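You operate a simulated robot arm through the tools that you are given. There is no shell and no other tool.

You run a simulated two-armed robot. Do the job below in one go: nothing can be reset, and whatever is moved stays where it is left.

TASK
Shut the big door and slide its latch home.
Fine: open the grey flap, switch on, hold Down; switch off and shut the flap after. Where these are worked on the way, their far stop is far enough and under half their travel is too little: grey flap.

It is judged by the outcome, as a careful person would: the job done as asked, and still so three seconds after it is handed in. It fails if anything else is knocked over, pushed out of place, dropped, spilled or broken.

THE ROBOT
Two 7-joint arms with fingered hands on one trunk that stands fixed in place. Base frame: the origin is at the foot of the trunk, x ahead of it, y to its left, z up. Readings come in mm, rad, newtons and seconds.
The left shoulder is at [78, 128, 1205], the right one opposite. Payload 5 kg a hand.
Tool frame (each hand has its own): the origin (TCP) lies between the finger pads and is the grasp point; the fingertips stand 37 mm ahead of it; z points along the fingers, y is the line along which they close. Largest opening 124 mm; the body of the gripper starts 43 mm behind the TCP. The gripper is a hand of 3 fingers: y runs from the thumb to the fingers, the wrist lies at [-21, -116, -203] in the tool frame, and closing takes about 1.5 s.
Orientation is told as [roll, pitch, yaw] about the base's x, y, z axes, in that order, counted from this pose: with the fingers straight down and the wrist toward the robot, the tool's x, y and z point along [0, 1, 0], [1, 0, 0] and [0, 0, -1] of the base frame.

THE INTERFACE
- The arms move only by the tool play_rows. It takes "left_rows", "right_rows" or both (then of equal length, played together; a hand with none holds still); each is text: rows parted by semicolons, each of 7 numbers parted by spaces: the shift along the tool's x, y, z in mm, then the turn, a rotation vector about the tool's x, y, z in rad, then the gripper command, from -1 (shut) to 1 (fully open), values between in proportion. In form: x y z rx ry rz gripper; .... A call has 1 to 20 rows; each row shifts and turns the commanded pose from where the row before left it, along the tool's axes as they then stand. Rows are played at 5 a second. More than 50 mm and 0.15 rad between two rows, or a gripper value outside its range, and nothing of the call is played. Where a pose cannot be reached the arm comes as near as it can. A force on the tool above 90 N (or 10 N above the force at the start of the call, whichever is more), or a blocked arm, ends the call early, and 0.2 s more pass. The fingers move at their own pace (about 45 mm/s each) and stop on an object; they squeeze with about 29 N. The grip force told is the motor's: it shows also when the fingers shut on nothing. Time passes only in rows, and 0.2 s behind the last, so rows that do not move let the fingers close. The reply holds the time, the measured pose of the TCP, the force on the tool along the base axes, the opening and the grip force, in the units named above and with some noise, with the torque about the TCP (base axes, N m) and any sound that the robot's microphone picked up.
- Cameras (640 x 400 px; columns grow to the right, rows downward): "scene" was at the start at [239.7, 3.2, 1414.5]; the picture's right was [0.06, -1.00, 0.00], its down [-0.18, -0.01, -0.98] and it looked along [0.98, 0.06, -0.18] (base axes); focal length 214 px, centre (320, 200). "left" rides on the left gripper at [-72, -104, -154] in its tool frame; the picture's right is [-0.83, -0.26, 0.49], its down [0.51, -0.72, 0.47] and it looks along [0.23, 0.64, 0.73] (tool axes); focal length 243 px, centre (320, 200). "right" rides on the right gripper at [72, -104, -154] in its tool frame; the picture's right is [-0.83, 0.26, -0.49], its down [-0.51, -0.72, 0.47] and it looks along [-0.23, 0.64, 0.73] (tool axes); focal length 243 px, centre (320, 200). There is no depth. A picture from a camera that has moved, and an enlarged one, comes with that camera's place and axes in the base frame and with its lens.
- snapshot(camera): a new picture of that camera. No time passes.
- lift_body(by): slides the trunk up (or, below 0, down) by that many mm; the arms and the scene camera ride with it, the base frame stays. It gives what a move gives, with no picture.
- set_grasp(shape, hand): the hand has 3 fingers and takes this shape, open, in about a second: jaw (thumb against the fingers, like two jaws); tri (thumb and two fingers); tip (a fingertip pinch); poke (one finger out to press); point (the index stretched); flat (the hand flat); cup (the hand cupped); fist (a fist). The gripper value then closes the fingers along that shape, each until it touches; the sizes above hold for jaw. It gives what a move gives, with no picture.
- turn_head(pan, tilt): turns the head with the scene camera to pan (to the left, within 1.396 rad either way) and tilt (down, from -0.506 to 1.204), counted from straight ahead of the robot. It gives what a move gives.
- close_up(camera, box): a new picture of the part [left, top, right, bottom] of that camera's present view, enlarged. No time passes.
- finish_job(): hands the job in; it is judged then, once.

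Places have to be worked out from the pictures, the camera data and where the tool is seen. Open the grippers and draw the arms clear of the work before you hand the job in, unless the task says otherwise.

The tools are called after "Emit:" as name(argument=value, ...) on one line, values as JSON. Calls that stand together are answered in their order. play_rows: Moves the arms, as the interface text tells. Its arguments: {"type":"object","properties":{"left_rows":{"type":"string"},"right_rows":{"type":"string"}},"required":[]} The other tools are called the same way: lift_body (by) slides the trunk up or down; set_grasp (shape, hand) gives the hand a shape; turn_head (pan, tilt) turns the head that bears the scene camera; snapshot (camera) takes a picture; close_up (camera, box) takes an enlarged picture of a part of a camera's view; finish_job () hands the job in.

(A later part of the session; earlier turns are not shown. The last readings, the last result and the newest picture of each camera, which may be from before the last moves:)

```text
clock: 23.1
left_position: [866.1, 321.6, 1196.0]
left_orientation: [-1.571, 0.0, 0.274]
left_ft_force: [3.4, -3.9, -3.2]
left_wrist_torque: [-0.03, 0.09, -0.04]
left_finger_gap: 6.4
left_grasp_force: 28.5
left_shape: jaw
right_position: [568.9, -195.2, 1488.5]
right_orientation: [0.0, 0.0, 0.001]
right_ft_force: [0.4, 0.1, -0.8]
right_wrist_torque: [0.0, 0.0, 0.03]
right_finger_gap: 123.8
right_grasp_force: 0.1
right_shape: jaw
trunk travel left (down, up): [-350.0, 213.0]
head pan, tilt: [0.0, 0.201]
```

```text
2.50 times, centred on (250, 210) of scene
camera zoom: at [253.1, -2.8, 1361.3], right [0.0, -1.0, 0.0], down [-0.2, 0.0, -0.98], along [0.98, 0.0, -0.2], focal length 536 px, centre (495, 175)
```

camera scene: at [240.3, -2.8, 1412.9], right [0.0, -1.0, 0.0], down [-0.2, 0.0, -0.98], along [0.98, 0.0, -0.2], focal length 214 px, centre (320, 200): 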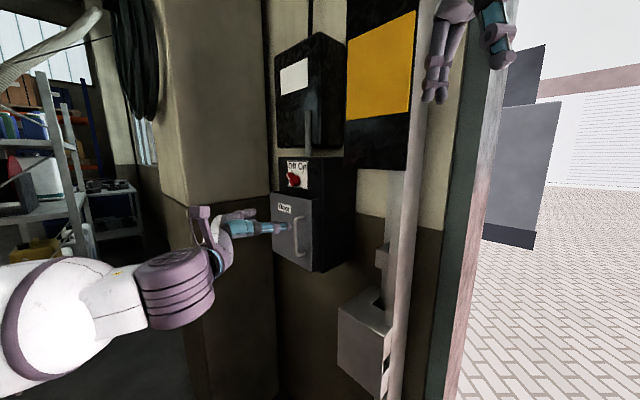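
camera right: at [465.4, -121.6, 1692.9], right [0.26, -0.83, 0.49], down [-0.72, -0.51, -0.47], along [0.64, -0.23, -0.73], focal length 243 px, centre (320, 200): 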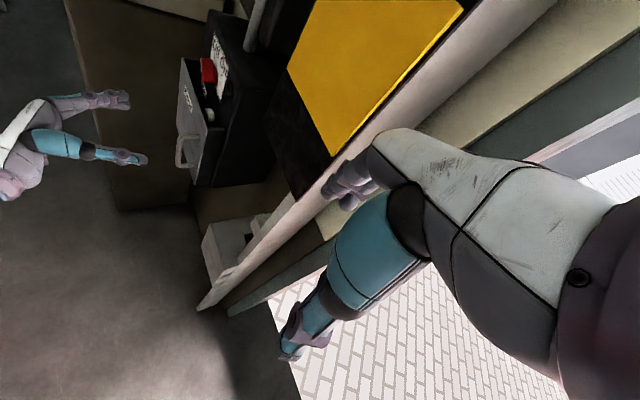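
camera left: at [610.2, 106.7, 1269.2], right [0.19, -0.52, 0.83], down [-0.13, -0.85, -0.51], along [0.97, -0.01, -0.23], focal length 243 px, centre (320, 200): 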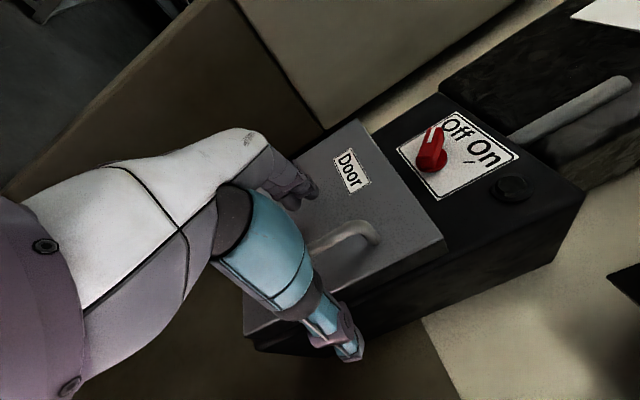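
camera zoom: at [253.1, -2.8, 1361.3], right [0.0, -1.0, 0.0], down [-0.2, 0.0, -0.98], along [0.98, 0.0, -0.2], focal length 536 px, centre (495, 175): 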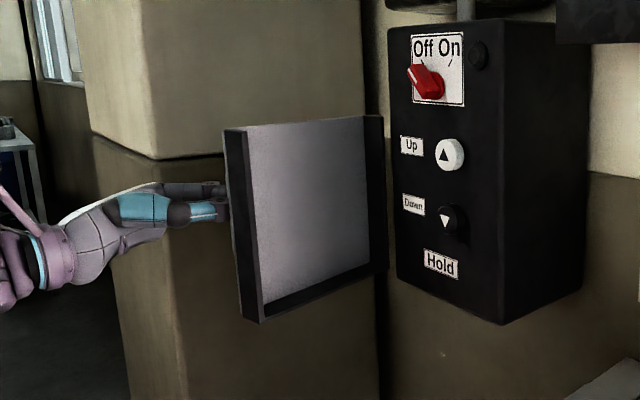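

The flap is around 75–80° open with little force. I carry on two smaller steps to find its far stop.

Emit:
play_rows(left_rows="0 17.2 -4.3 0.035 0 0 -1;0 17.1 -4.9 0.035 0 0 -1;0 0 0 0 0 0 -1")

Emit:
close_up(camera="scene", box=[130, 130, 370, 290])

```text
clock: 23.9
left_position: [895.8, 339.6, 1197.1]
left_orientation: [-1.572, 0.0, 0.204]
left_ft_force: [1.8, -3.4, -1.4]
left_wrist_torque: [-0.03, 0.09, -0.04]
left_finger_gap: 6.2
left_grasp_force: 29.5
left_shape: jaw
right_position: [569.4, -194.9, 1488.6]
right_orientation: [0.0, -0.001, 0.0]
right_ft_force: [0.1, 0.0, 0.0]
right_wrist_torque: [0.02, -0.01, -0.02]
right_finger_gap: 123.6
right_grasp_force: 0.0
right_shape: jaw
trunk travel left (down, up): [-350.0, 213.0]
head pan, tilt: [0.0, 0.201]
```

```text
2.50 times, centred on (250, 210) of scene
camera zoom: at [252.7, -2.7, 1361.4], right [0.0, -1.0, 0.0], down [-0.2, 0.0, -0.98], along [0.98, 0.0, -0.2], focal length 536 px, centre (495, 175)
```

zoom: 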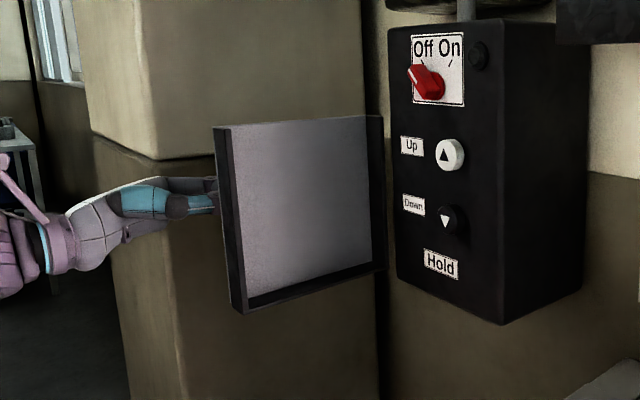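

Still free, about 85° open. I go another 20°.

Emit:
play_rows(left_rows="0 17.6 -2.5 0.035 0 0 -1;0 17.5 -3.2 0.035 0 0 -1;0 17.7 -0.8 0.035 0 0 -1;0 17.7 -1.5 0.035 0 0 -1;0 0 0 0 0 0 -1")

Emit:
close_up(camera="scene", box=[130, 130, 370, 290])

```text
clock: 25.1
left_position: [963.9, 357.1, 1197.2]
left_orientation: [-1.57, 0.001, 0.065]
left_ft_force: [0.0, -1.7, -2.4]
left_wrist_torque: [0.01, 0.1, -0.03]
left_finger_gap: 6.3
left_grasp_force: 28.8
left_shape: jaw
right_position: [568.0, -195.4, 1487.9]
right_orientation: [0.0, -0.001, 0.001]
right_ft_force: [0.6, 1.0, 0.1]
right_wrist_torque: [0.03, -0.04, 0.01]
right_finger_gap: 123.5
right_grasp_force: 0.1
right_shape: jaw
trunk travel left (down, up): [-350.0, 213.0]
head pan, tilt: [0.0, 0.201]
```

```text
2.50 times, centred on (250, 210) of scene
camera zoom: at [251.9, -2.2, 1361.5], right [0.0, -1.0, 0.0], down [-0.2, 0.0, -0.98], along [0.98, 0.0, -0.2], focal length 536 px, centre (495, 175)
```

zoom: 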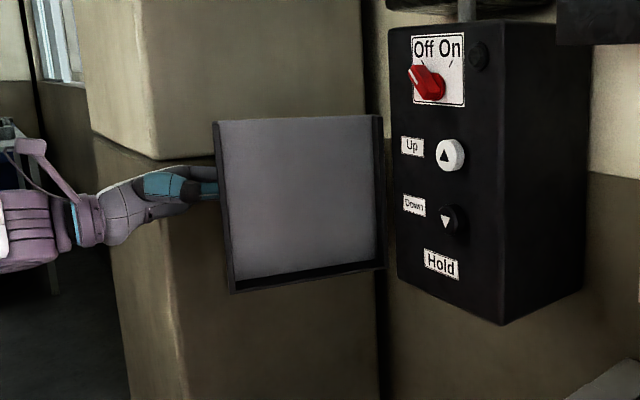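

About 105° and still free; one more 10° to see whether the stop is there.

Emit:
play_rows(left_rows="0 17.5 1 0.0175 0 0 -1;0 17.5 1 0.0175 0 0 -1;0 0 0 0 0 0 -1")

Emit:
close_up(camera="scene", box=[130, 130, 370, 290])

Emit:
snapshot(camera="left")

```text
clock: 25.9
left_position: [995.4, 358.9, 1199.1]
left_orientation: [-1.572, -0.005, 0.029]
left_ft_force: [-39.3, 4.1, -3.8]
left_wrist_torque: [0.07, 0.05, -0.48]
left_finger_gap: 7.8
left_grasp_force: 29.2
left_shape: jaw
right_position: [562.1, -193.5, 1490.5]
right_orientation: [-0.001, -0.003, 0.0]
right_ft_force: [0.0, 0.0, 0.3]
right_wrist_torque: [0.0, 0.01, 0.01]
right_finger_gap: 123.4
right_grasp_force: 0.0
right_shape: jaw
trunk travel left (down, up): [-350.0, 213.0]
head pan, tilt: [0.0, 0.201]
```

```text
2.50 times, centred on (250, 210) of scene
camera zoom: at [247.2, -1.5, 1362.4], right [0.0, -1.0, 0.0], down [-0.2, 0.0, -0.98], along [0.98, 0.0, -0.2], focal length 536 px, centre (495, 175)
```

zoom: 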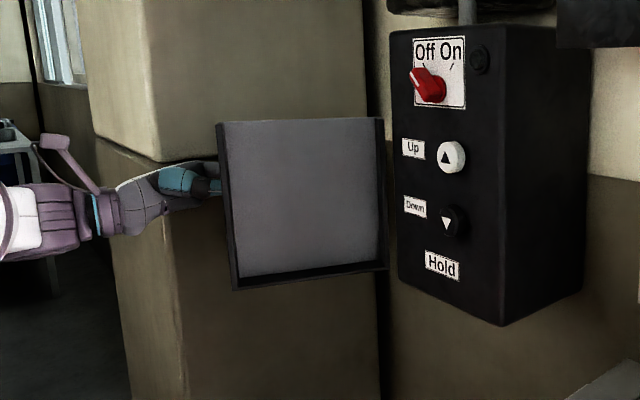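

```text
taken
camera left: at [886.3, 510.7, 1271.8], right [-0.25, -0.5, 0.83], down [-0.71, -0.49, -0.51], along [0.66, -0.71, -0.23], focal length 243 px, centre (320, 200)
```

left: 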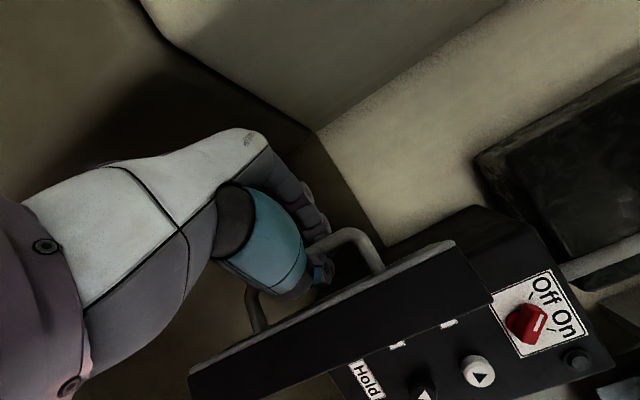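

The force of −39 N says the flap is at its far stop (about 110°). I ease back, open only partly (the thumb is near the flap) and draw the hand out backwards.

Emit:
play_rows(left_rows="0 -5 0 0 0 0 -1;0 -3 0 0 0 0 -0.6;0 0 0 0 0 0 -0.5;0 0 0 0 0 0 -0.5;0 0 0 0 0 0 -0.5;0 3 -12 0 0 0 -0.5;0 3 -15 0 0 0 -0.5;0 3 -20 0 0 0 -0.5;0 0 -30 0 0 0 -0.5;0 0 -40 0 0 0 -0.5")

Emit:
close_up(camera="scene", box=[130, 130, 370, 290])

Emit:
snapshot(camera="left")

```text
clock: 27.9
left_position: [993.5, 403.2, 1196.7]
left_orientation: [-1.571, 0.003, -0.019]
left_ft_force: [-19.5, -46.8, 10.6]
left_wrist_torque: [0.24, -0.13, -0.32]
left_finger_gap: 30.8
left_grasp_force: 0.2
left_shape: jaw
right_position: [563.5, -197.6, 1490.2]
right_orientation: [0.001, -0.002, 0.001]
right_ft_force: [-0.7, 2.4, 0.0]
right_wrist_torque: [-0.11, 0.0, 0.01]
right_finger_gap: 123.8
right_grasp_force: 0.2
right_shape: jaw
trunk travel left (down, up): [-350.0, 213.0]
head pan, tilt: [0.0, 0.201]
stopped in row 10 (left hand): the force on the tool passed its limit at 111 N (the readings are from after the stop); the commanded pose is now the measured one
```

```text
2.50 times, centred on (250, 210) of scene
camera zoom: at [248.2, -5.6, 1362.5], right [0.0, -1.0, 0.0], down [-0.2, 0.0, -0.98], along [0.98, 0.0, -0.2], focal length 536 px, centre (495, 175)
```

zoom: 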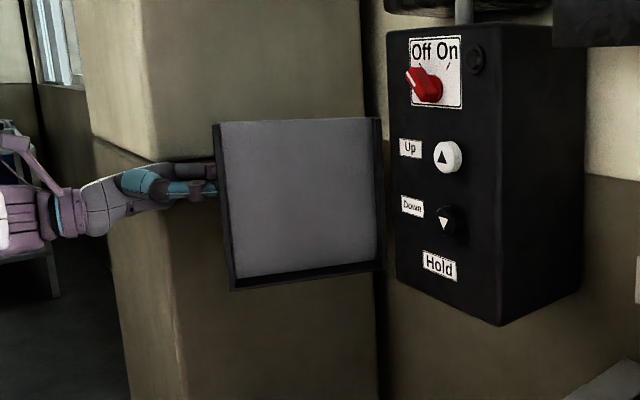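

```text
taken
camera left: at [892.9, 558.4, 1271.0], right [-0.27, -0.49, 0.83], down [-0.73, -0.46, -0.5], along [0.63, -0.74, -0.23], focal length 243 px, centre (320, 200)
```

left: 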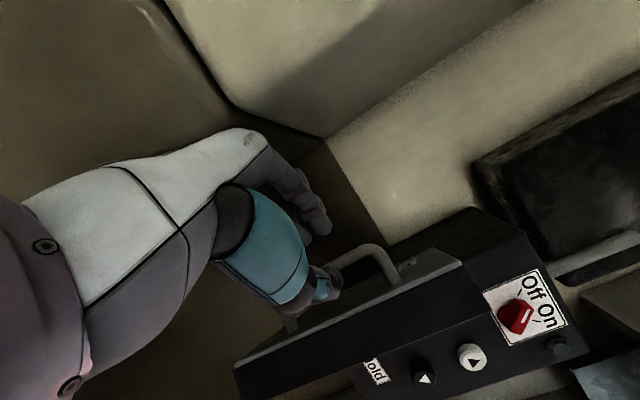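

The withdrawal stopped with the hand tugging the handle outward: a fingertip seems to hook the bar. I look closely before freeing it.

Emit:
close_up(camera="left", box=[220, 160, 440, 380])

Emit:
close_up(camera="scene", box=[140, 170, 240, 240])

Emit:
close_up(camera="right", box=[0, 0, 240, 150])

```text
1.82 times, centred on (330, 270) of left
camera zoom: at [892.9, 558.4, 1271.0], right [-0.27, -0.49, 0.83], down [-0.73, -0.46, -0.5], along [0.63, -0.74, -0.23], focal length 441 px, centre (302, 73)
```

zoom: 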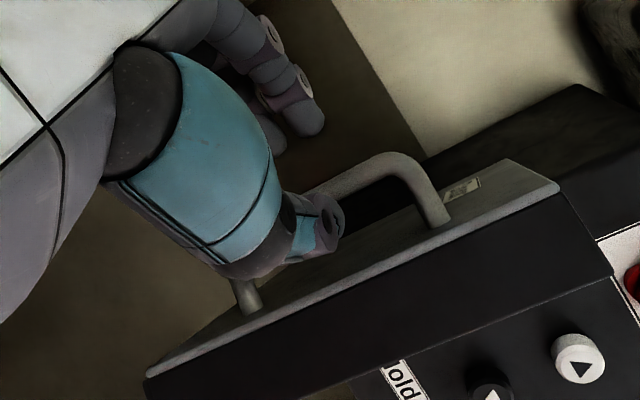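

```text
5.71 times, centred on (190, 205) of scene
camera zoom: at [248.2, -5.6, 1362.5], right [0.0, -1.0, 0.0], down [-0.2, 0.0, -0.98], along [0.98, 0.0, -0.2], focal length 1226 px, centre (1063, 171)
```

zoom: 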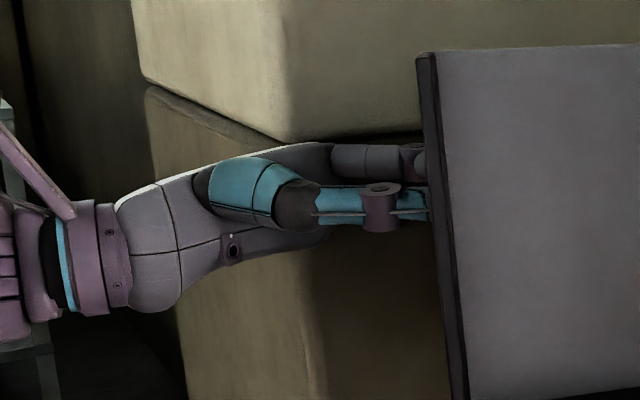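

```text
2.67 times, centred on (120, 75) of right
camera zoom: at [459.3, -124.2, 1644.4], right [0.26, -0.83, 0.49], down [-0.72, -0.51, -0.47], along [0.64, -0.23, -0.73], focal length 647 px, centre (853, 533)
```

zoom: 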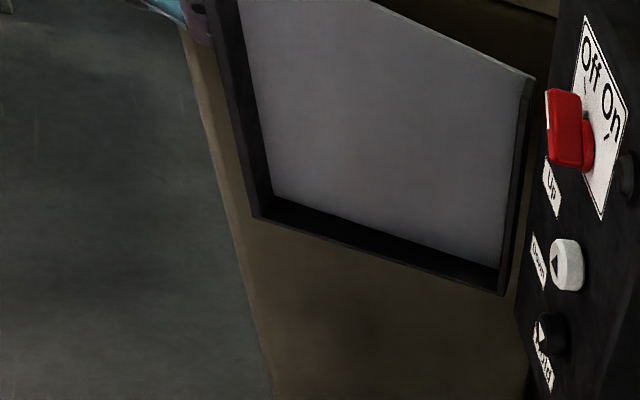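

The thumb was pressing on the bar because I drifted toward it (force −x,−y). I relax forward a little, shift the hand 10 mm toward the flap side to free the thumb, then back out in small steps.

Emit:
play_rows(left_rows="0 -2 8 0 0 0 -0.5;0 -6 2 0 0 0 -0.4;0 -4 0 0 0 0 -0.3;0 0 0 0 0 0 -0.3")

Emit:
close_up(camera="left", box=[220, 160, 440, 380])

```text
clock: 28.9
left_position: [985.1, 404.5, 1188.8]
left_orientation: [-1.57, 0.011, 0.0]
left_ft_force: [-0.3, -0.1, -0.7]
left_wrist_torque: [0.0, -0.02, -0.01]
left_finger_gap: 42.7
left_grasp_force: 0.1
left_shape: jaw
right_position: [567.8, -194.6, 1487.0]
right_orientation: [-0.001, 0.0, 0.001]
right_ft_force: [-0.1, 0.1, -1.1]
right_wrist_torque: [0.01, -0.02, -0.02]
right_finger_gap: 123.7
right_grasp_force: 0.1
right_shape: jaw
trunk travel left (down, up): [-350.0, 213.0]
head pan, tilt: [0.0, 0.201]
```

```text
1.82 times, centred on (330, 270) of left
camera zoom: at [883.1, 559.3, 1263.2], right [-0.25, -0.49, 0.83], down [-0.73, -0.47, -0.5], along [0.64, -0.73, -0.24], focal length 441 px, centre (302, 73)
```

zoom: 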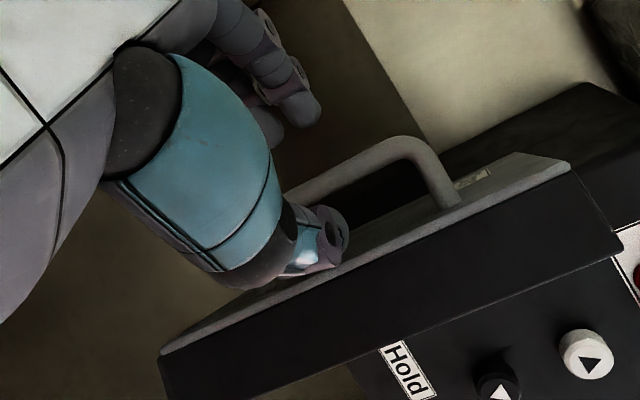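

Force is gone. I back out along the finger axis in 10 mm steps.

Emit:
play_rows(left_rows="0 0 -10 0 0 0 -0.3;0 0 -10 0 0 0 -0.3;0 0 -10 0 0 0 -0.3")

Emit:
close_up(camera="left", box=[220, 160, 440, 380])

```text
clock: 29.9
left_position: [981.9, 413.4, 1192.2]
left_orientation: [-1.573, 0.013, -0.038]
left_ft_force: [-18.0, -44.1, 5.8]
left_wrist_torque: [-0.13, 0.02, -0.41]
left_finger_gap: 42.8
left_grasp_force: 0.0
left_shape: jaw
right_position: [563.5, -196.3, 1491.5]
right_orientation: [-0.001, -0.006, 0.002]
right_ft_force: [0.4, 2.8, -0.1]
right_wrist_torque: [-0.15, -0.04, -0.02]
right_finger_gap: 123.7
right_grasp_force: 0.0
right_shape: jaw
trunk travel left (down, up): [-350.0, 213.0]
head pan, tilt: [0.0, 0.201]
stopped in row 3 (left hand): the force on the tool passed its limit at 92 N (the readings are from after the stop); the commanded pose is now the measured one
```

```text
1.82 times, centred on (330, 270) of left
camera zoom: at [884.1, 572.1, 1265.8], right [-0.27, -0.48, 0.83], down [-0.75, -0.45, -0.5], along [0.61, -0.75, -0.24], focal length 441 px, centre (302, 73)
```

zoom: 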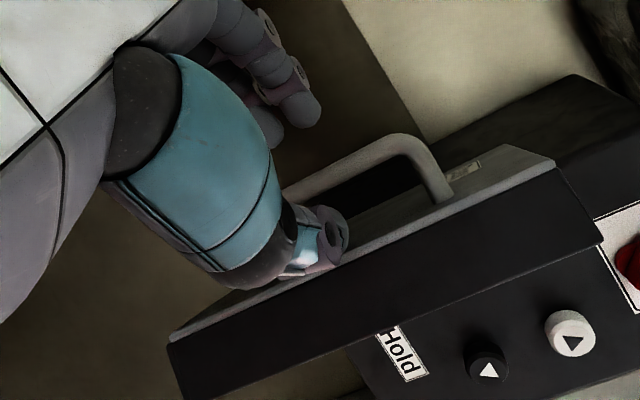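

Still hooked: the curled thumb tip needs to leave parallel to the flap face (heading ~120°), not straight back. I relax, then slide out in that direction in small steps, watching force.

Emit:
play_rows(left_rows="0 0 8 0.04 0 0 -0.3;0 -4 2 0 0 0 -0.3;0 -4 -6 0 0 0 -0.25;0 -4 -6 0 0 0 -0.2;0 -4 -6 0 0 0 -0.15")

Emit:
close_up(camera="left", box=[220, 160, 440, 380])

```text
clock: 31.1
left_position: [966.5, 432.9, 1188.3]
left_orientation: [-1.574, 0.017, -0.061]
left_ft_force: [-11.5, -8.7, 1.8]
left_wrist_torque: [-0.01, 0.1, 0.31]
left_finger_gap: 51.8
left_grasp_force: 0.1
left_shape: jaw
right_position: [566.3, -195.4, 1490.2]
right_orientation: [0.001, -0.002, 0.0]
right_ft_force: [0.7, 0.6, 1.0]
right_wrist_torque: [-0.02, 0.03, -0.01]
right_finger_gap: 123.8
right_grasp_force: 0.0
right_shape: jaw
trunk travel left (down, up): [-350.0, 213.0]
head pan, tilt: [0.0, 0.201]
```

```text
1.82 times, centred on (330, 270) of left
camera zoom: at [874.7, 593.6, 1262.1], right [-0.28, -0.48, 0.84], down [-0.76, -0.43, -0.49], along [0.59, -0.77, -0.24], focal length 441 px, centre (302, 73)
```

zoom: 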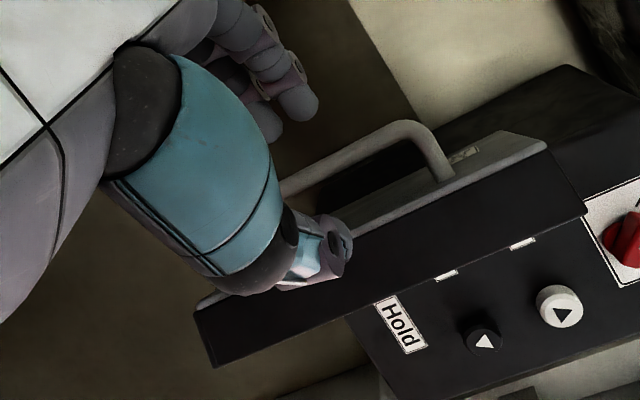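

That works; the thumb is coming out past the flap's edge. I continue the same direction, more backward.

Emit:
play_rows(left_rows="0 -3 -8 0 0 0 -0.1;0 -2 -10 0 0 0 -0.1;0 0 -12 0 0 0 -0.1;0 0 -15 0 0 0 -0.1")

Emit:
close_up(camera="left", box=[220, 160, 440, 380])

Emit:
close_up(camera="scene", box=[110, 110, 370, 290])

```text
clock: 32.1
left_position: [961.8, 475.5, 1193.4]
left_orientation: [-1.571, 0.016, -0.062]
left_ft_force: [-36.3, -22.4, -1.3]
left_wrist_torque: [-0.38, 0.54, -0.42]
left_finger_gap: 47.6
left_grasp_force: 0.2
left_shape: jaw
right_position: [561.0, -199.0, 1491.1]
right_orientation: [0.003, -0.005, 0.0]
right_ft_force: [-0.6, 0.2, -0.9]
right_wrist_torque: [-0.02, -0.05, 0.03]
right_finger_gap: 123.7
right_grasp_force: 0.1
right_shape: jaw
trunk travel left (down, up): [-350.0, 213.0]
head pan, tilt: [0.0, 0.201]
```

```text
1.82 times, centred on (330, 270) of left
camera zoom: at [869.1, 635.4, 1266.5], right [-0.28, -0.48, 0.83], down [-0.76, -0.42, -0.5], along [0.59, -0.77, -0.24], focal length 441 px, centre (302, 73)
```

zoom: 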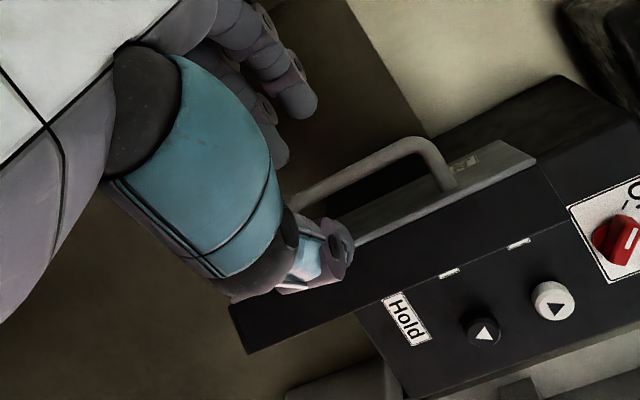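

```text
2.22 times, centred on (240, 200) of scene
camera zoom: at [246.5, -5.5, 1362.6], right [0.0, -1.0, 0.0], down [-0.19, 0.0, -0.98], along [0.98, 0.0, -0.19], focal length 477 px, centre (498, 200)
```

zoom: 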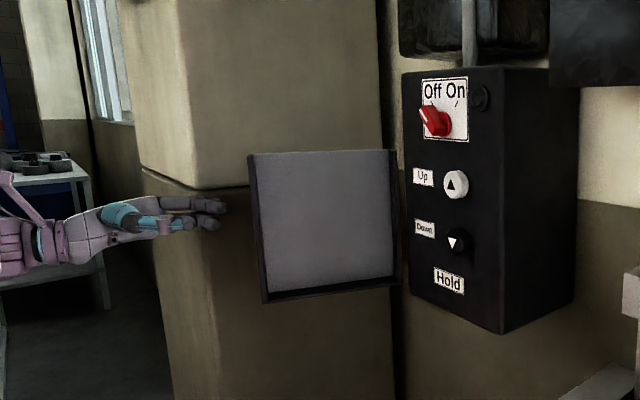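

The scene view shows the hand clear to the left of the flap. I hold a moment to re-read the force and then retreat further.

Emit:
play_rows(left_rows="0 0 0 0 0 0 -0.1;0 0 -5 0 0 0 -0.1")

Emit:
close_up(camera="left", box=[220, 160, 440, 380])

Emit:
snapshot(camera="scene")

```text
clock: 32.7
left_position: [962.3, 480.3, 1193.4]
left_orientation: [-1.568, 0.015, -0.063]
left_ft_force: [-36.9, -20.6, -0.1]
left_wrist_torque: [-0.36, 0.55, -0.49]
left_finger_gap: 47.0
left_grasp_force: 0.0
left_shape: jaw
right_position: [560.8, -199.3, 1491.9]
right_orientation: [0.004, -0.005, 0.0]
right_ft_force: [0.4, 0.4, 0.6]
right_wrist_torque: [-0.02, -0.02, 0.04]
right_finger_gap: 123.6
right_grasp_force: 0.1
right_shape: jaw
trunk travel left (down, up): [-350.0, 213.0]
head pan, tilt: [0.0, 0.201]
```

```text
1.82 times, centred on (330, 270) of left
camera zoom: at [869.0, 640.0, 1266.9], right [-0.28, -0.48, 0.83], down [-0.76, -0.42, -0.5], along [0.59, -0.77, -0.24], focal length 441 px, centre (302, 73)
```

zoom: 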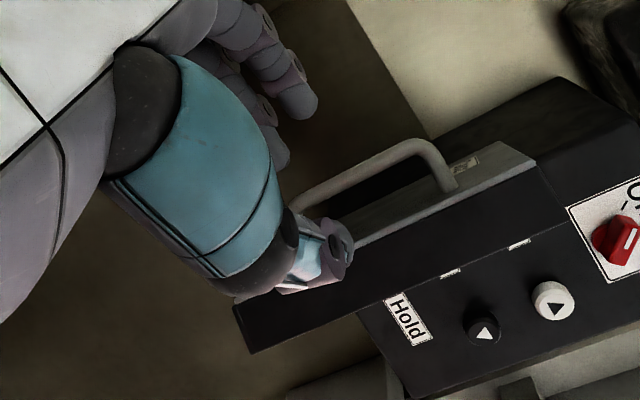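

```text
taken
camera scene: at [246.1, -6.2, 1362.6], right [0.0, -1.0, 0.0], down [-0.19, 0.0, -0.98], along [0.98, 0.0, -0.19], focal length 214 px, centre (320, 200)
```

scene: 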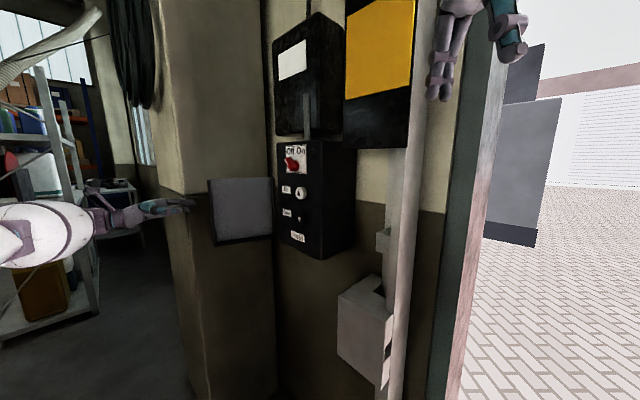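

The steady −x,−y force with the fingers pushed in indicates the finger side is brushing the pillar. The flap is well behind the tips now, so I move away toward −x.

Emit:
play_rows(left_rows="0 -10 0 0 0 0 -0.1;0 -20 0 0 0 0 -0.1;0 -30 0 0 0 0 -0.1;0 -40 0 0 0 0 0;0 -40 -10 0 0 0 0;0 -40 -10 0 0 0 0;0 -40 -10 0 0 0 0")

Emit:
snapshot(camera="left")

Emit:
snapshot(camera="scene")

```text
clock: 34.3
left_position: [748.4, 527.0, 1191.0]
left_orientation: [-1.571, 0.017, -0.062]
left_ft_force: [-0.7, 0.2, 0.8]
left_wrist_torque: [0.04, 0.04, 0.02]
left_finger_gap: 61.7
left_grasp_force: 0.1
left_shape: jaw
right_position: [565.3, -194.4, 1490.7]
right_orientation: [0.001, -0.004, -0.002]
right_ft_force: [-0.6, 0.4, 0.2]
right_wrist_torque: [-0.04, -0.01, 0.02]
right_finger_gap: 123.6
right_grasp_force: 0.1
right_shape: jaw
trunk travel left (down, up): [-350.0, 213.0]
head pan, tilt: [0.0, 0.201]
```

```text
taken
camera left: at [656.0, 687.5, 1265.0], right [-0.28, -0.47, 0.84], down [-0.76, -0.43, -0.49], along [0.59, -0.77, -0.24], focal length 243 px, centre (320, 200)
```

left: 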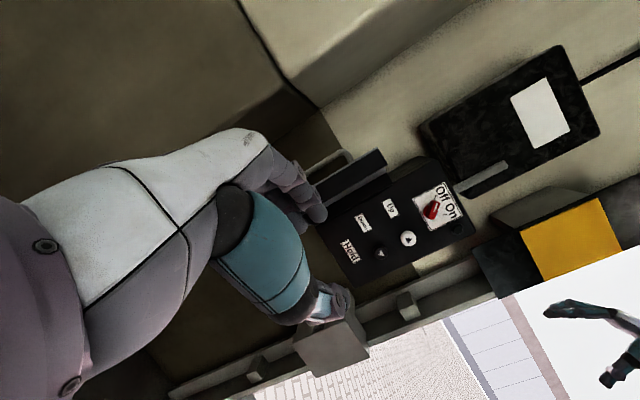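

```text
taken
camera scene: at [250.5, -1.6, 1361.9], right [0.0, -1.0, 0.0], down [-0.2, 0.0, -0.98], along [0.98, 0.0, -0.2], focal length 214 px, centre (320, 200)
```

scene: 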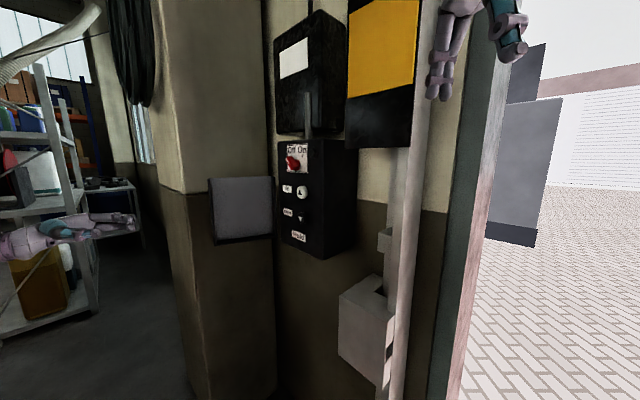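

Force is zero and the flap stays open. Now I measure knob and buttons with close-ups from both cameras.

Emit:
close_up(camera="left", box=[320, 140, 480, 290])

Emit:
close_up(camera="scene", box=[265, 130, 365, 265])

Emit:
close_up(camera="right", box=[150, 0, 270, 120])

```text
2.67 times, centred on (400, 215) of left
camera zoom: at [656.0, 687.5, 1265.0], right [-0.28, -0.47, 0.84], down [-0.76, -0.43, -0.49], along [0.59, -0.77, -0.24], focal length 647 px, centre (107, 160)
```

zoom: 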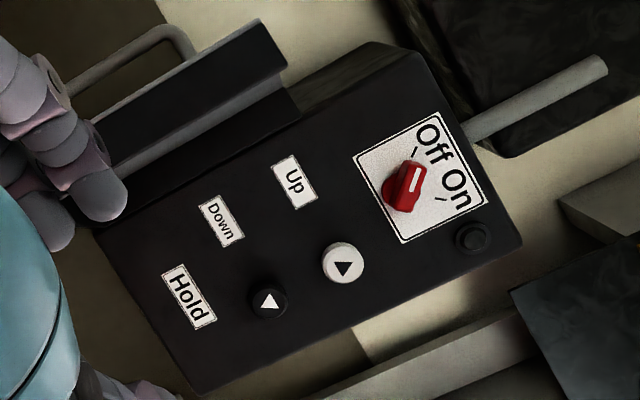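

```text
2.96 times, centred on (315, 198) of scene
camera zoom: at [250.5, -1.6, 1361.9], right [0.0, -1.0, 0.0], down [-0.2, 0.0, -0.98], along [0.98, 0.0, -0.2], focal length 636 px, centre (335, 207)
```

zoom: 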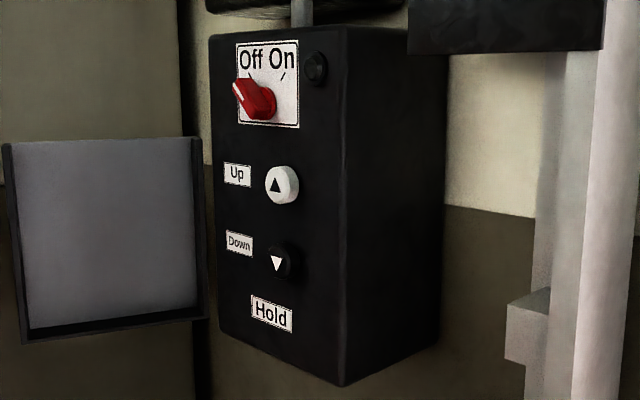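

```text
3.33 times, centred on (210, 60) of right
camera zoom: at [461.9, -120.2, 1644.3], right [0.26, -0.83, 0.49], down [-0.72, -0.51, -0.47], along [0.64, -0.23, -0.73], focal length 809 px, centre (687, 667)
```

zoom: 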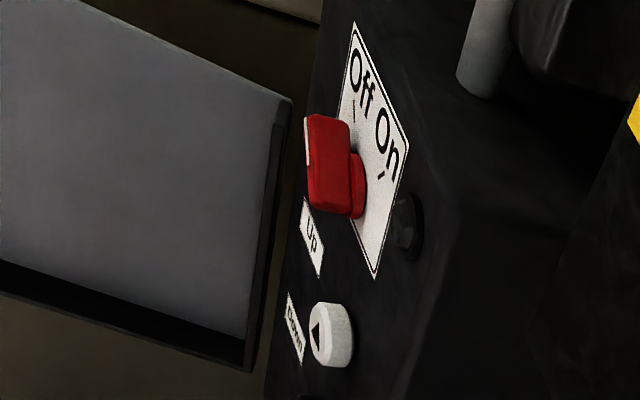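

Knob centre comes out near (913,80,1339), Down button face near (886,52,1175), box face about 45 mm behind the old flap face. I turn the left hand back to face the wall and bring it to about 130 mm in front of the knob, above flap height.

Emit:
play_rows(left_rows="0 0 0 -0.1284 0 0 0;0 0 0 -0.1284 0 0 0;0 0 0 -0.1284 0 0 0;0 0 0 -0.1284 0 0 0;0 0 0 -0.1284 0 0 0;0 0 0 -0.1284 0 0 0;0 0 0 -0.1284 0 0 0;-15 -22 20 0 0 0 0;-15 -22 20 0 0 0 0;-15 -22 20 0 0 0 0;-15 -22 20 0 0 0 0;-15 -22 20 0 0 0 0;-15 -22 20 0 0 0 0;-15 -22 20 0 0 0 0;-15 -22 20 0 0 0 0;-15 -22 20 0 0 0 0;-13 -22 20 0 0 0 0;0 0 0 0 0 0 0")

Emit:
snapshot(camera="left")

Emit:
snapshot(camera="scene")

```text
clock: 38.1
left_position: [715.7, 244.2, 1331.5]
left_orientation: [-1.541, 0.028, 0.726]
left_ft_force: [-1.3, 0.9, 0.6]
left_wrist_torque: [0.01, 0.0, -0.03]
left_finger_gap: 61.8
left_grasp_force: 0.0
left_shape: jaw
left hand out of reach, approached as far as the arm can: row 6, 7
right_position: [567.1, -193.0, 1489.1]
right_orientation: [0.0, -0.002, 0.0]
right_ft_force: [-0.6, -0.2, 0.3]
right_wrist_torque: [-0.01, -0.05, 0.01]
right_finger_gap: 123.8
right_grasp_force: 0.1
right_shape: jaw
trunk travel left (down, up): [-350.0, 213.0]
head pan, tilt: [0.0, 0.201]
```

```text
taken
camera left: at [539.5, 288.3, 1411.5], right [0.16, -0.55, 0.82], down [-0.25, -0.83, -0.5], along [0.95, -0.12, -0.27], focal length 243 px, centre (320, 200)
```

left: 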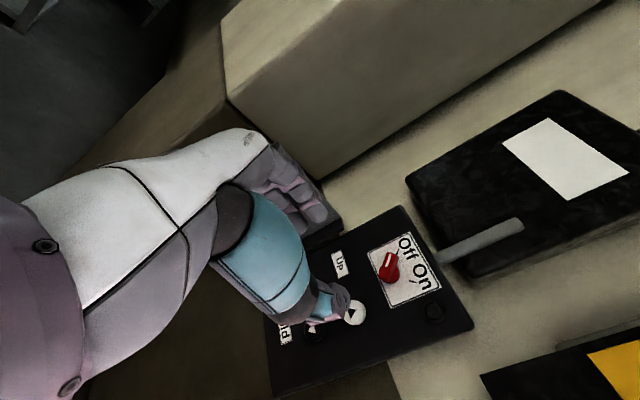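

```text
taken
camera scene: at [251.5, -1.7, 1361.7], right [0.0, -1.0, 0.0], down [-0.2, 0.0, -0.98], along [0.98, 0.0, -0.2], focal length 214 px, centre (320, 200)
```

scene: 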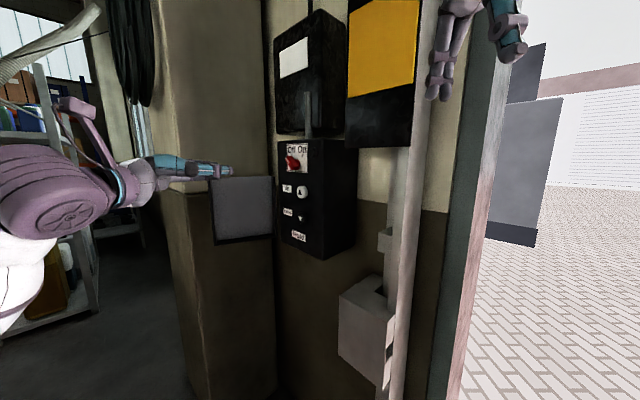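

The hand faces the wall with slight orientation error. I correct it, roll −45° about the approach axis so the fingers straddle the knob blade, and approach to ~110 mm in front.

Emit:
play_rows(left_rows="-7.5 10.5 0 -0.111 -0.0315 0.0263 0;0 0 10 0 0 -0.131 0;0 0 10 0 0 -0.131 0;0 0 15 0 0 -0.131 0;0 0 20 0 0 -0.131 0;0 0 20 0 0 -0.131 0;0 0 20 0 0 -0.131 0;0 0 20 0 0 0 0;0 0 0 0 0 0 0")

Emit:
snapshot(camera="left")

Emit:
close_up(camera="right", box=[30, 0, 270, 150])

Emit:
close_up(camera="scene", box=[170, 80, 370, 220])

```text
clock: 40.1
left_position: [809.5, 173.4, 1338.1]
left_orientation: [-1.57, 0.787, 0.84]
left_ft_force: [-0.1, -0.2, 0.1]
left_wrist_torque: [-0.01, 0.0, 0.0]
left_finger_gap: 61.5
left_grasp_force: 0.2
left_shape: jaw
right_position: [569.2, -194.3, 1488.8]
right_orientation: [0.0, 0.0, 0.001]
right_ft_force: [0.3, -0.1, 0.3]
right_wrist_torque: [0.01, 0.01, 0.0]
right_finger_gap: 123.7
right_grasp_force: 0.1
right_shape: jaw
trunk travel left (down, up): [-350.0, 213.0]
head pan, tilt: [0.0, 0.201]
```

```text
taken
camera left: at [681.7, 259.3, 1463.5], right [0.64, -0.03, 0.77], down [-0.23, -0.96, 0.15], along [0.74, -0.28, -0.62], focal length 243 px, centre (320, 200)
```

left: 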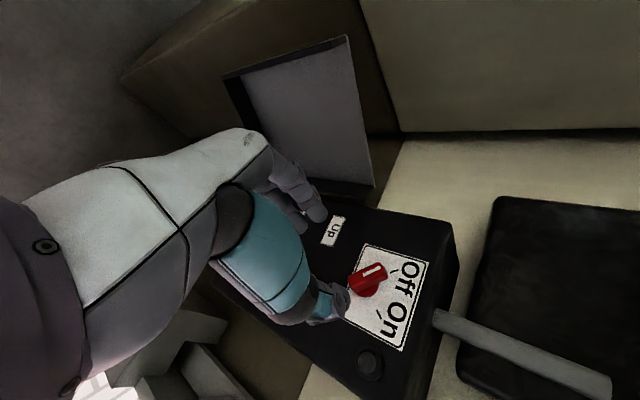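

```text
2.67 times, centred on (150, 75) of right
camera zoom: at [464.6, -120.6, 1643.2], right [0.26, -0.83, 0.49], down [-0.72, -0.51, -0.47], along [0.64, -0.23, -0.73], focal length 647 px, centre (773, 533)
```

zoom: 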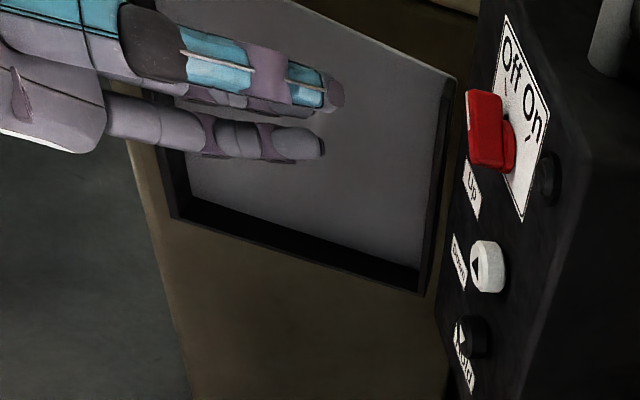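

```text
2.86 times, centred on (270, 150) of scene
camera zoom: at [252.4, -1.9, 1361.5], right [0.0, -1.0, 0.0], down [-0.2, 0.0, -0.98], along [0.98, 0.0, -0.2], focal length 613 px, centre (463, 343)
```

zoom: 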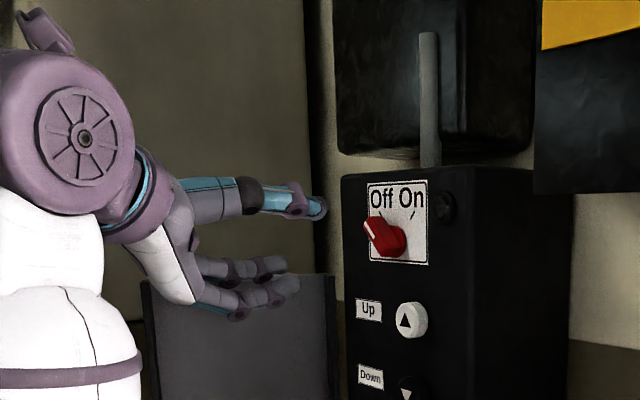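

Alignment looks right: TCP is on the knob axis (w≈93) at n≈109. I advance 85 mm and check.

Emit:
play_rows(left_rows="0 0 25 0 0 0 0;0 0 25 0 0 0 0;0 0 20 0 0 0 0;0 0 15 0 0 0 0;0 0 0 0 0 0 0")

Emit:
close_up(camera="left", box=[240, 140, 460, 360])

Emit:
close_up(camera="right", box=[110, 0, 270, 100])

Emit:
close_up(camera="scene", box=[230, 100, 350, 200])

```text
clock: 41.3
left_position: [873.7, 115.7, 1337.6]
left_orientation: [-1.57, 0.788, 0.838]
left_ft_force: [-0.8, 0.8, -0.1]
left_wrist_torque: [-0.03, -0.03, 0.01]
left_finger_gap: 61.9
left_grasp_force: 0.0
left_shape: jaw
right_position: [568.1, -193.8, 1488.4]
right_orientation: [0.0, 0.001, -0.001]
right_ft_force: [0.8, 0.1, -0.1]
right_wrist_torque: [-0.05, 0.03, -0.01]
right_finger_gap: 123.8
right_grasp_force: 0.2
right_shape: jaw
trunk travel left (down, up): [-350.0, 213.0]
head pan, tilt: [0.0, 0.201]
```

```text
1.82 times, centred on (350, 250) of left
camera zoom: at [744.8, 203.0, 1463.6], right [0.64, -0.03, 0.77], down [-0.23, -0.96, 0.15], along [0.74, -0.28, -0.62], focal length 441 px, centre (266, 109)
```

zoom: 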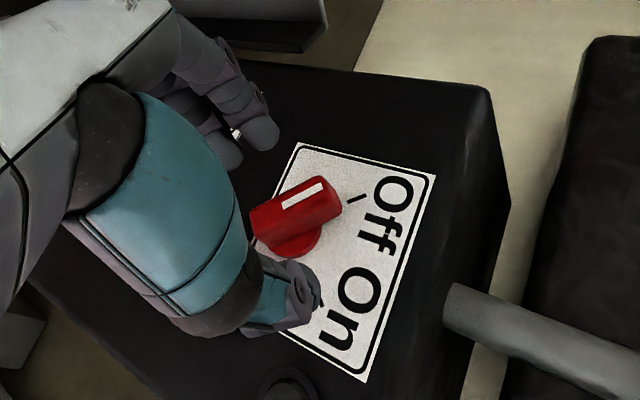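

```text
4.00 times, centred on (190, 50) of right
camera zoom: at [464.7, -120.4, 1643.2], right [0.26, -0.83, 0.49], down [-0.72, -0.51, -0.47], along [0.64, -0.23, -0.73], focal length 970 px, centre (840, 800)
```

zoom: 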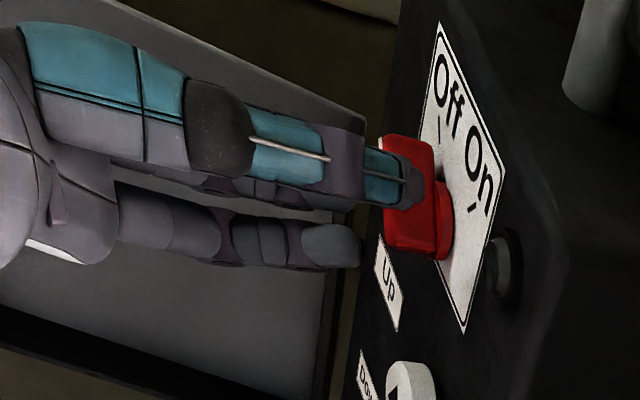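

```text
4.00 times, centred on (290, 150) of scene
camera zoom: at [252.4, -1.7, 1361.4], right [0.0, -1.0, 0.0], down [-0.2, 0.0, -0.98], along [0.98, 0.0, -0.2], focal length 858 px, centre (440, 400)
```

zoom: 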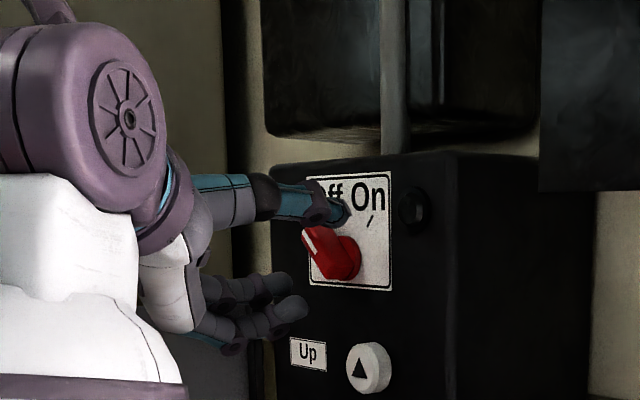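

The knob centre refines to w≈87 (6 mm further left), plate at n≈-47. I shift 6 mm left, 2 up, and advance 25 mm so the tips are about 6 mm off the plate, then close on the blade.

Emit:
play_rows(left_rows="-5.6 2.8 8 0 0 0 0;0 0 9 0 0 0 0;0 0 8 0 0 0 0;0 0 0 0 0 0 0")

Emit:
close_up(camera="left", box=[240, 140, 460, 360])

Emit:
close_up(camera="right", box=[110, 0, 270, 100])

Emit:
close_up(camera="scene", box=[230, 100, 350, 200])

```text
clock: 42.3
left_position: [895.1, 104.3, 1340.6]
left_orientation: [-1.571, 0.785, 0.839]
left_ft_force: [-3.2, 1.8, -0.3]
left_wrist_torque: [-0.07, -0.04, -0.1]
left_finger_gap: 62.1
left_grasp_force: 0.0
left_shape: jaw
right_position: [569.1, -193.9, 1488.8]
right_orientation: [0.001, 0.0, 0.0]
right_ft_force: [-0.6, 0.6, 0.7]
right_wrist_torque: [0.03, 0.03, 0.02]
right_finger_gap: 123.7
right_grasp_force: 0.2
right_shape: jaw
trunk travel left (down, up): [-350.0, 213.0]
head pan, tilt: [0.0, 0.201]
```

```text
1.82 times, centred on (350, 250) of left
camera zoom: at [767.5, 190.9, 1465.9], right [0.64, -0.03, 0.77], down [-0.23, -0.96, 0.15], along [0.74, -0.28, -0.62], focal length 441 px, centre (266, 109)
```

zoom: 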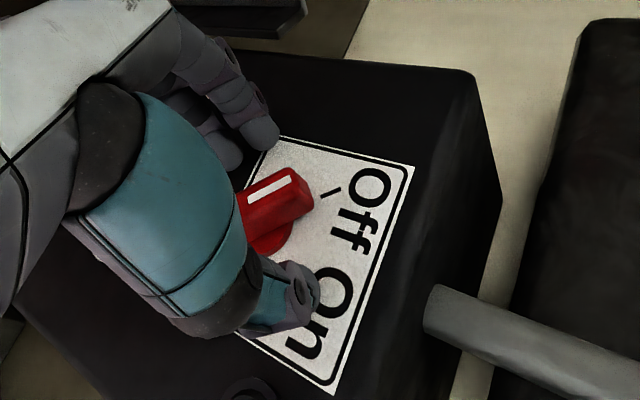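

```text
4.00 times, centred on (190, 50) of right
camera zoom: at [464.6, -120.7, 1643.2], right [0.26, -0.83, 0.49], down [-0.72, -0.51, -0.47], along [0.64, -0.23, -0.73], focal length 970 px, centre (840, 800)
```

zoom: 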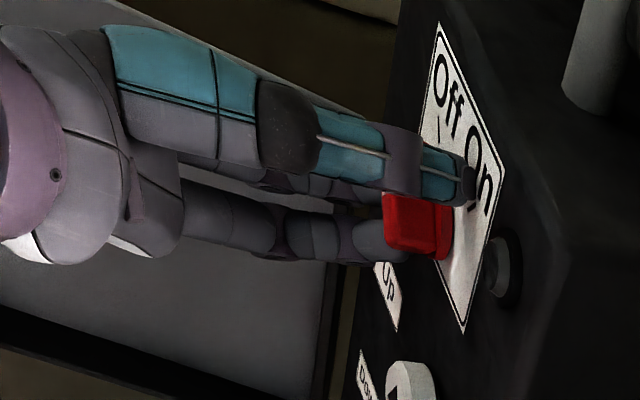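

```text
4.00 times, centred on (290, 150) of scene
camera zoom: at [252.3, -1.9, 1361.5], right [0.0, -1.0, 0.0], down [-0.2, 0.0, -0.98], along [0.98, 0.0, -0.2], focal length 858 px, centre (440, 400)
```

zoom: 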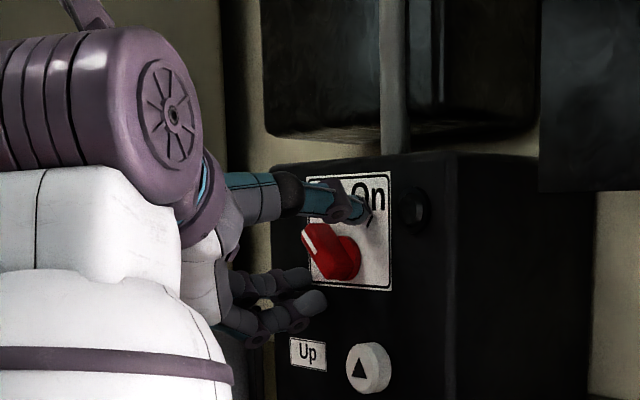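

There is only a light touch (~4 N). I close the fingers on the blade.

Emit:
play_rows(left_rows="0 0 -2 0 0 0 -0.4;0 0 0 0 0 0 -0.8;0 0 0 0 0 0 -1;0 0 0 0 0 0 -1;0 0 0 0 0 0 -1;0 0 0 0 0 0 -1")

Emit:
close_up(camera="left", box=[240, 140, 460, 360])

Emit:
close_up(camera="scene", box=[230, 100, 350, 200])

```text
clock: 43.7
left_position: [893.4, 105.4, 1340.8]
left_orientation: [-1.569, 0.786, 0.841]
left_ft_force: [1.3, -0.7, 1.2]
left_wrist_torque: [0.0, -0.03, 0.02]
left_finger_gap: 13.2
left_grasp_force: 29.5
left_shape: jaw
right_position: [568.7, -194.8, 1488.6]
right_orientation: [0.002, 0.001, 0.001]
right_ft_force: [0.5, 0.0, 0.4]
right_wrist_torque: [-0.01, 0.01, 0.02]
right_finger_gap: 123.9
right_grasp_force: 0.1
right_shape: jaw
trunk travel left (down, up): [-350.0, 213.0]
head pan, tilt: [0.0, 0.201]
```

```text
1.82 times, centred on (350, 250) of left
camera zoom: at [766.3, 191.6, 1465.7], right [0.64, -0.03, 0.77], down [-0.23, -0.96, 0.15], along [0.74, -0.28, -0.62], focal length 441 px, centre (266, 109)
```

zoom: 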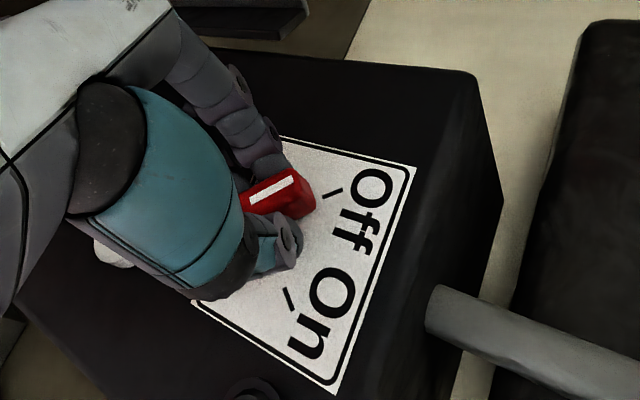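

```text
4.00 times, centred on (290, 150) of scene
camera zoom: at [252.7, -2.5, 1361.4], right [0.0, -1.0, 0.0], down [-0.2, 0.0, -0.98], along [0.98, 0.0, -0.2], focal length 858 px, centre (440, 400)
```

zoom: 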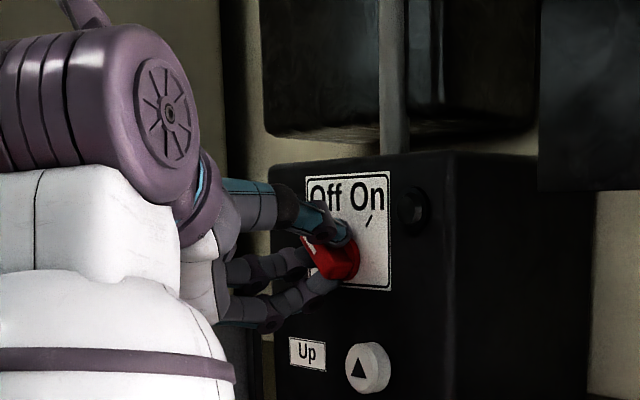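

The blade is held (gap 13 mm, 29 N). I turn clockwise about the knob axis in steps, first 0.65 rad.

Emit:
play_rows(left_rows="0 0 0 0 0 0.13 -1;0 0 0 0 0 0.13 -1;0 0 0 0 0 0.13 -1;0 0 0 0 0 0.13 -1;0 0 0 0 0 0.13 -1")

Emit:
close_up(camera="scene", box=[230, 100, 350, 200])

Emit:
snapshot(camera="left")

```text
clock: 44.9
left_position: [893.0, 103.6, 1341.7]
left_orientation: [-1.569, 0.131, 0.836]
left_ft_force: [-3.5, -4.7, 5.3]
left_wrist_torque: [-0.23, -0.09, -0.26]
left_finger_gap: 12.8
left_grasp_force: 29.5
left_shape: jaw
right_position: [567.0, -195.4, 1488.9]
right_orientation: [0.002, -0.003, -0.001]
right_ft_force: [-1.0, -0.6, -0.2]
right_wrist_torque: [0.03, 0.02, -0.01]
right_finger_gap: 123.5
right_grasp_force: 0.1
right_shape: jaw
trunk travel left (down, up): [-350.0, 213.0]
head pan, tilt: [0.0, 0.201]
```

```text
4.00 times, centred on (290, 150) of scene
camera zoom: at [251.0, -3.4, 1361.7], right [0.0, -1.0, 0.0], down [-0.2, 0.0, -0.98], along [0.98, 0.0, -0.2], focal length 858 px, centre (440, 400)
```

zoom: 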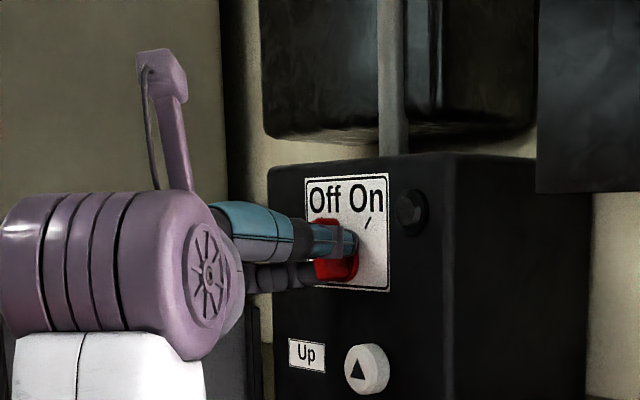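

```text
taken
camera left: at [716.4, 137.1, 1427.7], right [0.27, -0.44, 0.86], down [-0.17, -0.9, -0.41], along [0.95, -0.04, -0.31], focal length 243 px, centre (320, 200)
```

left: 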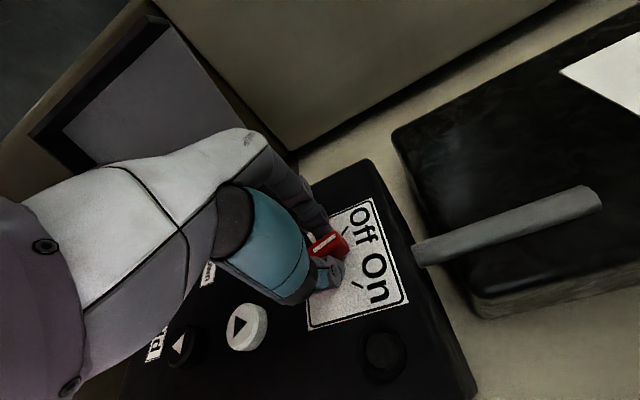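

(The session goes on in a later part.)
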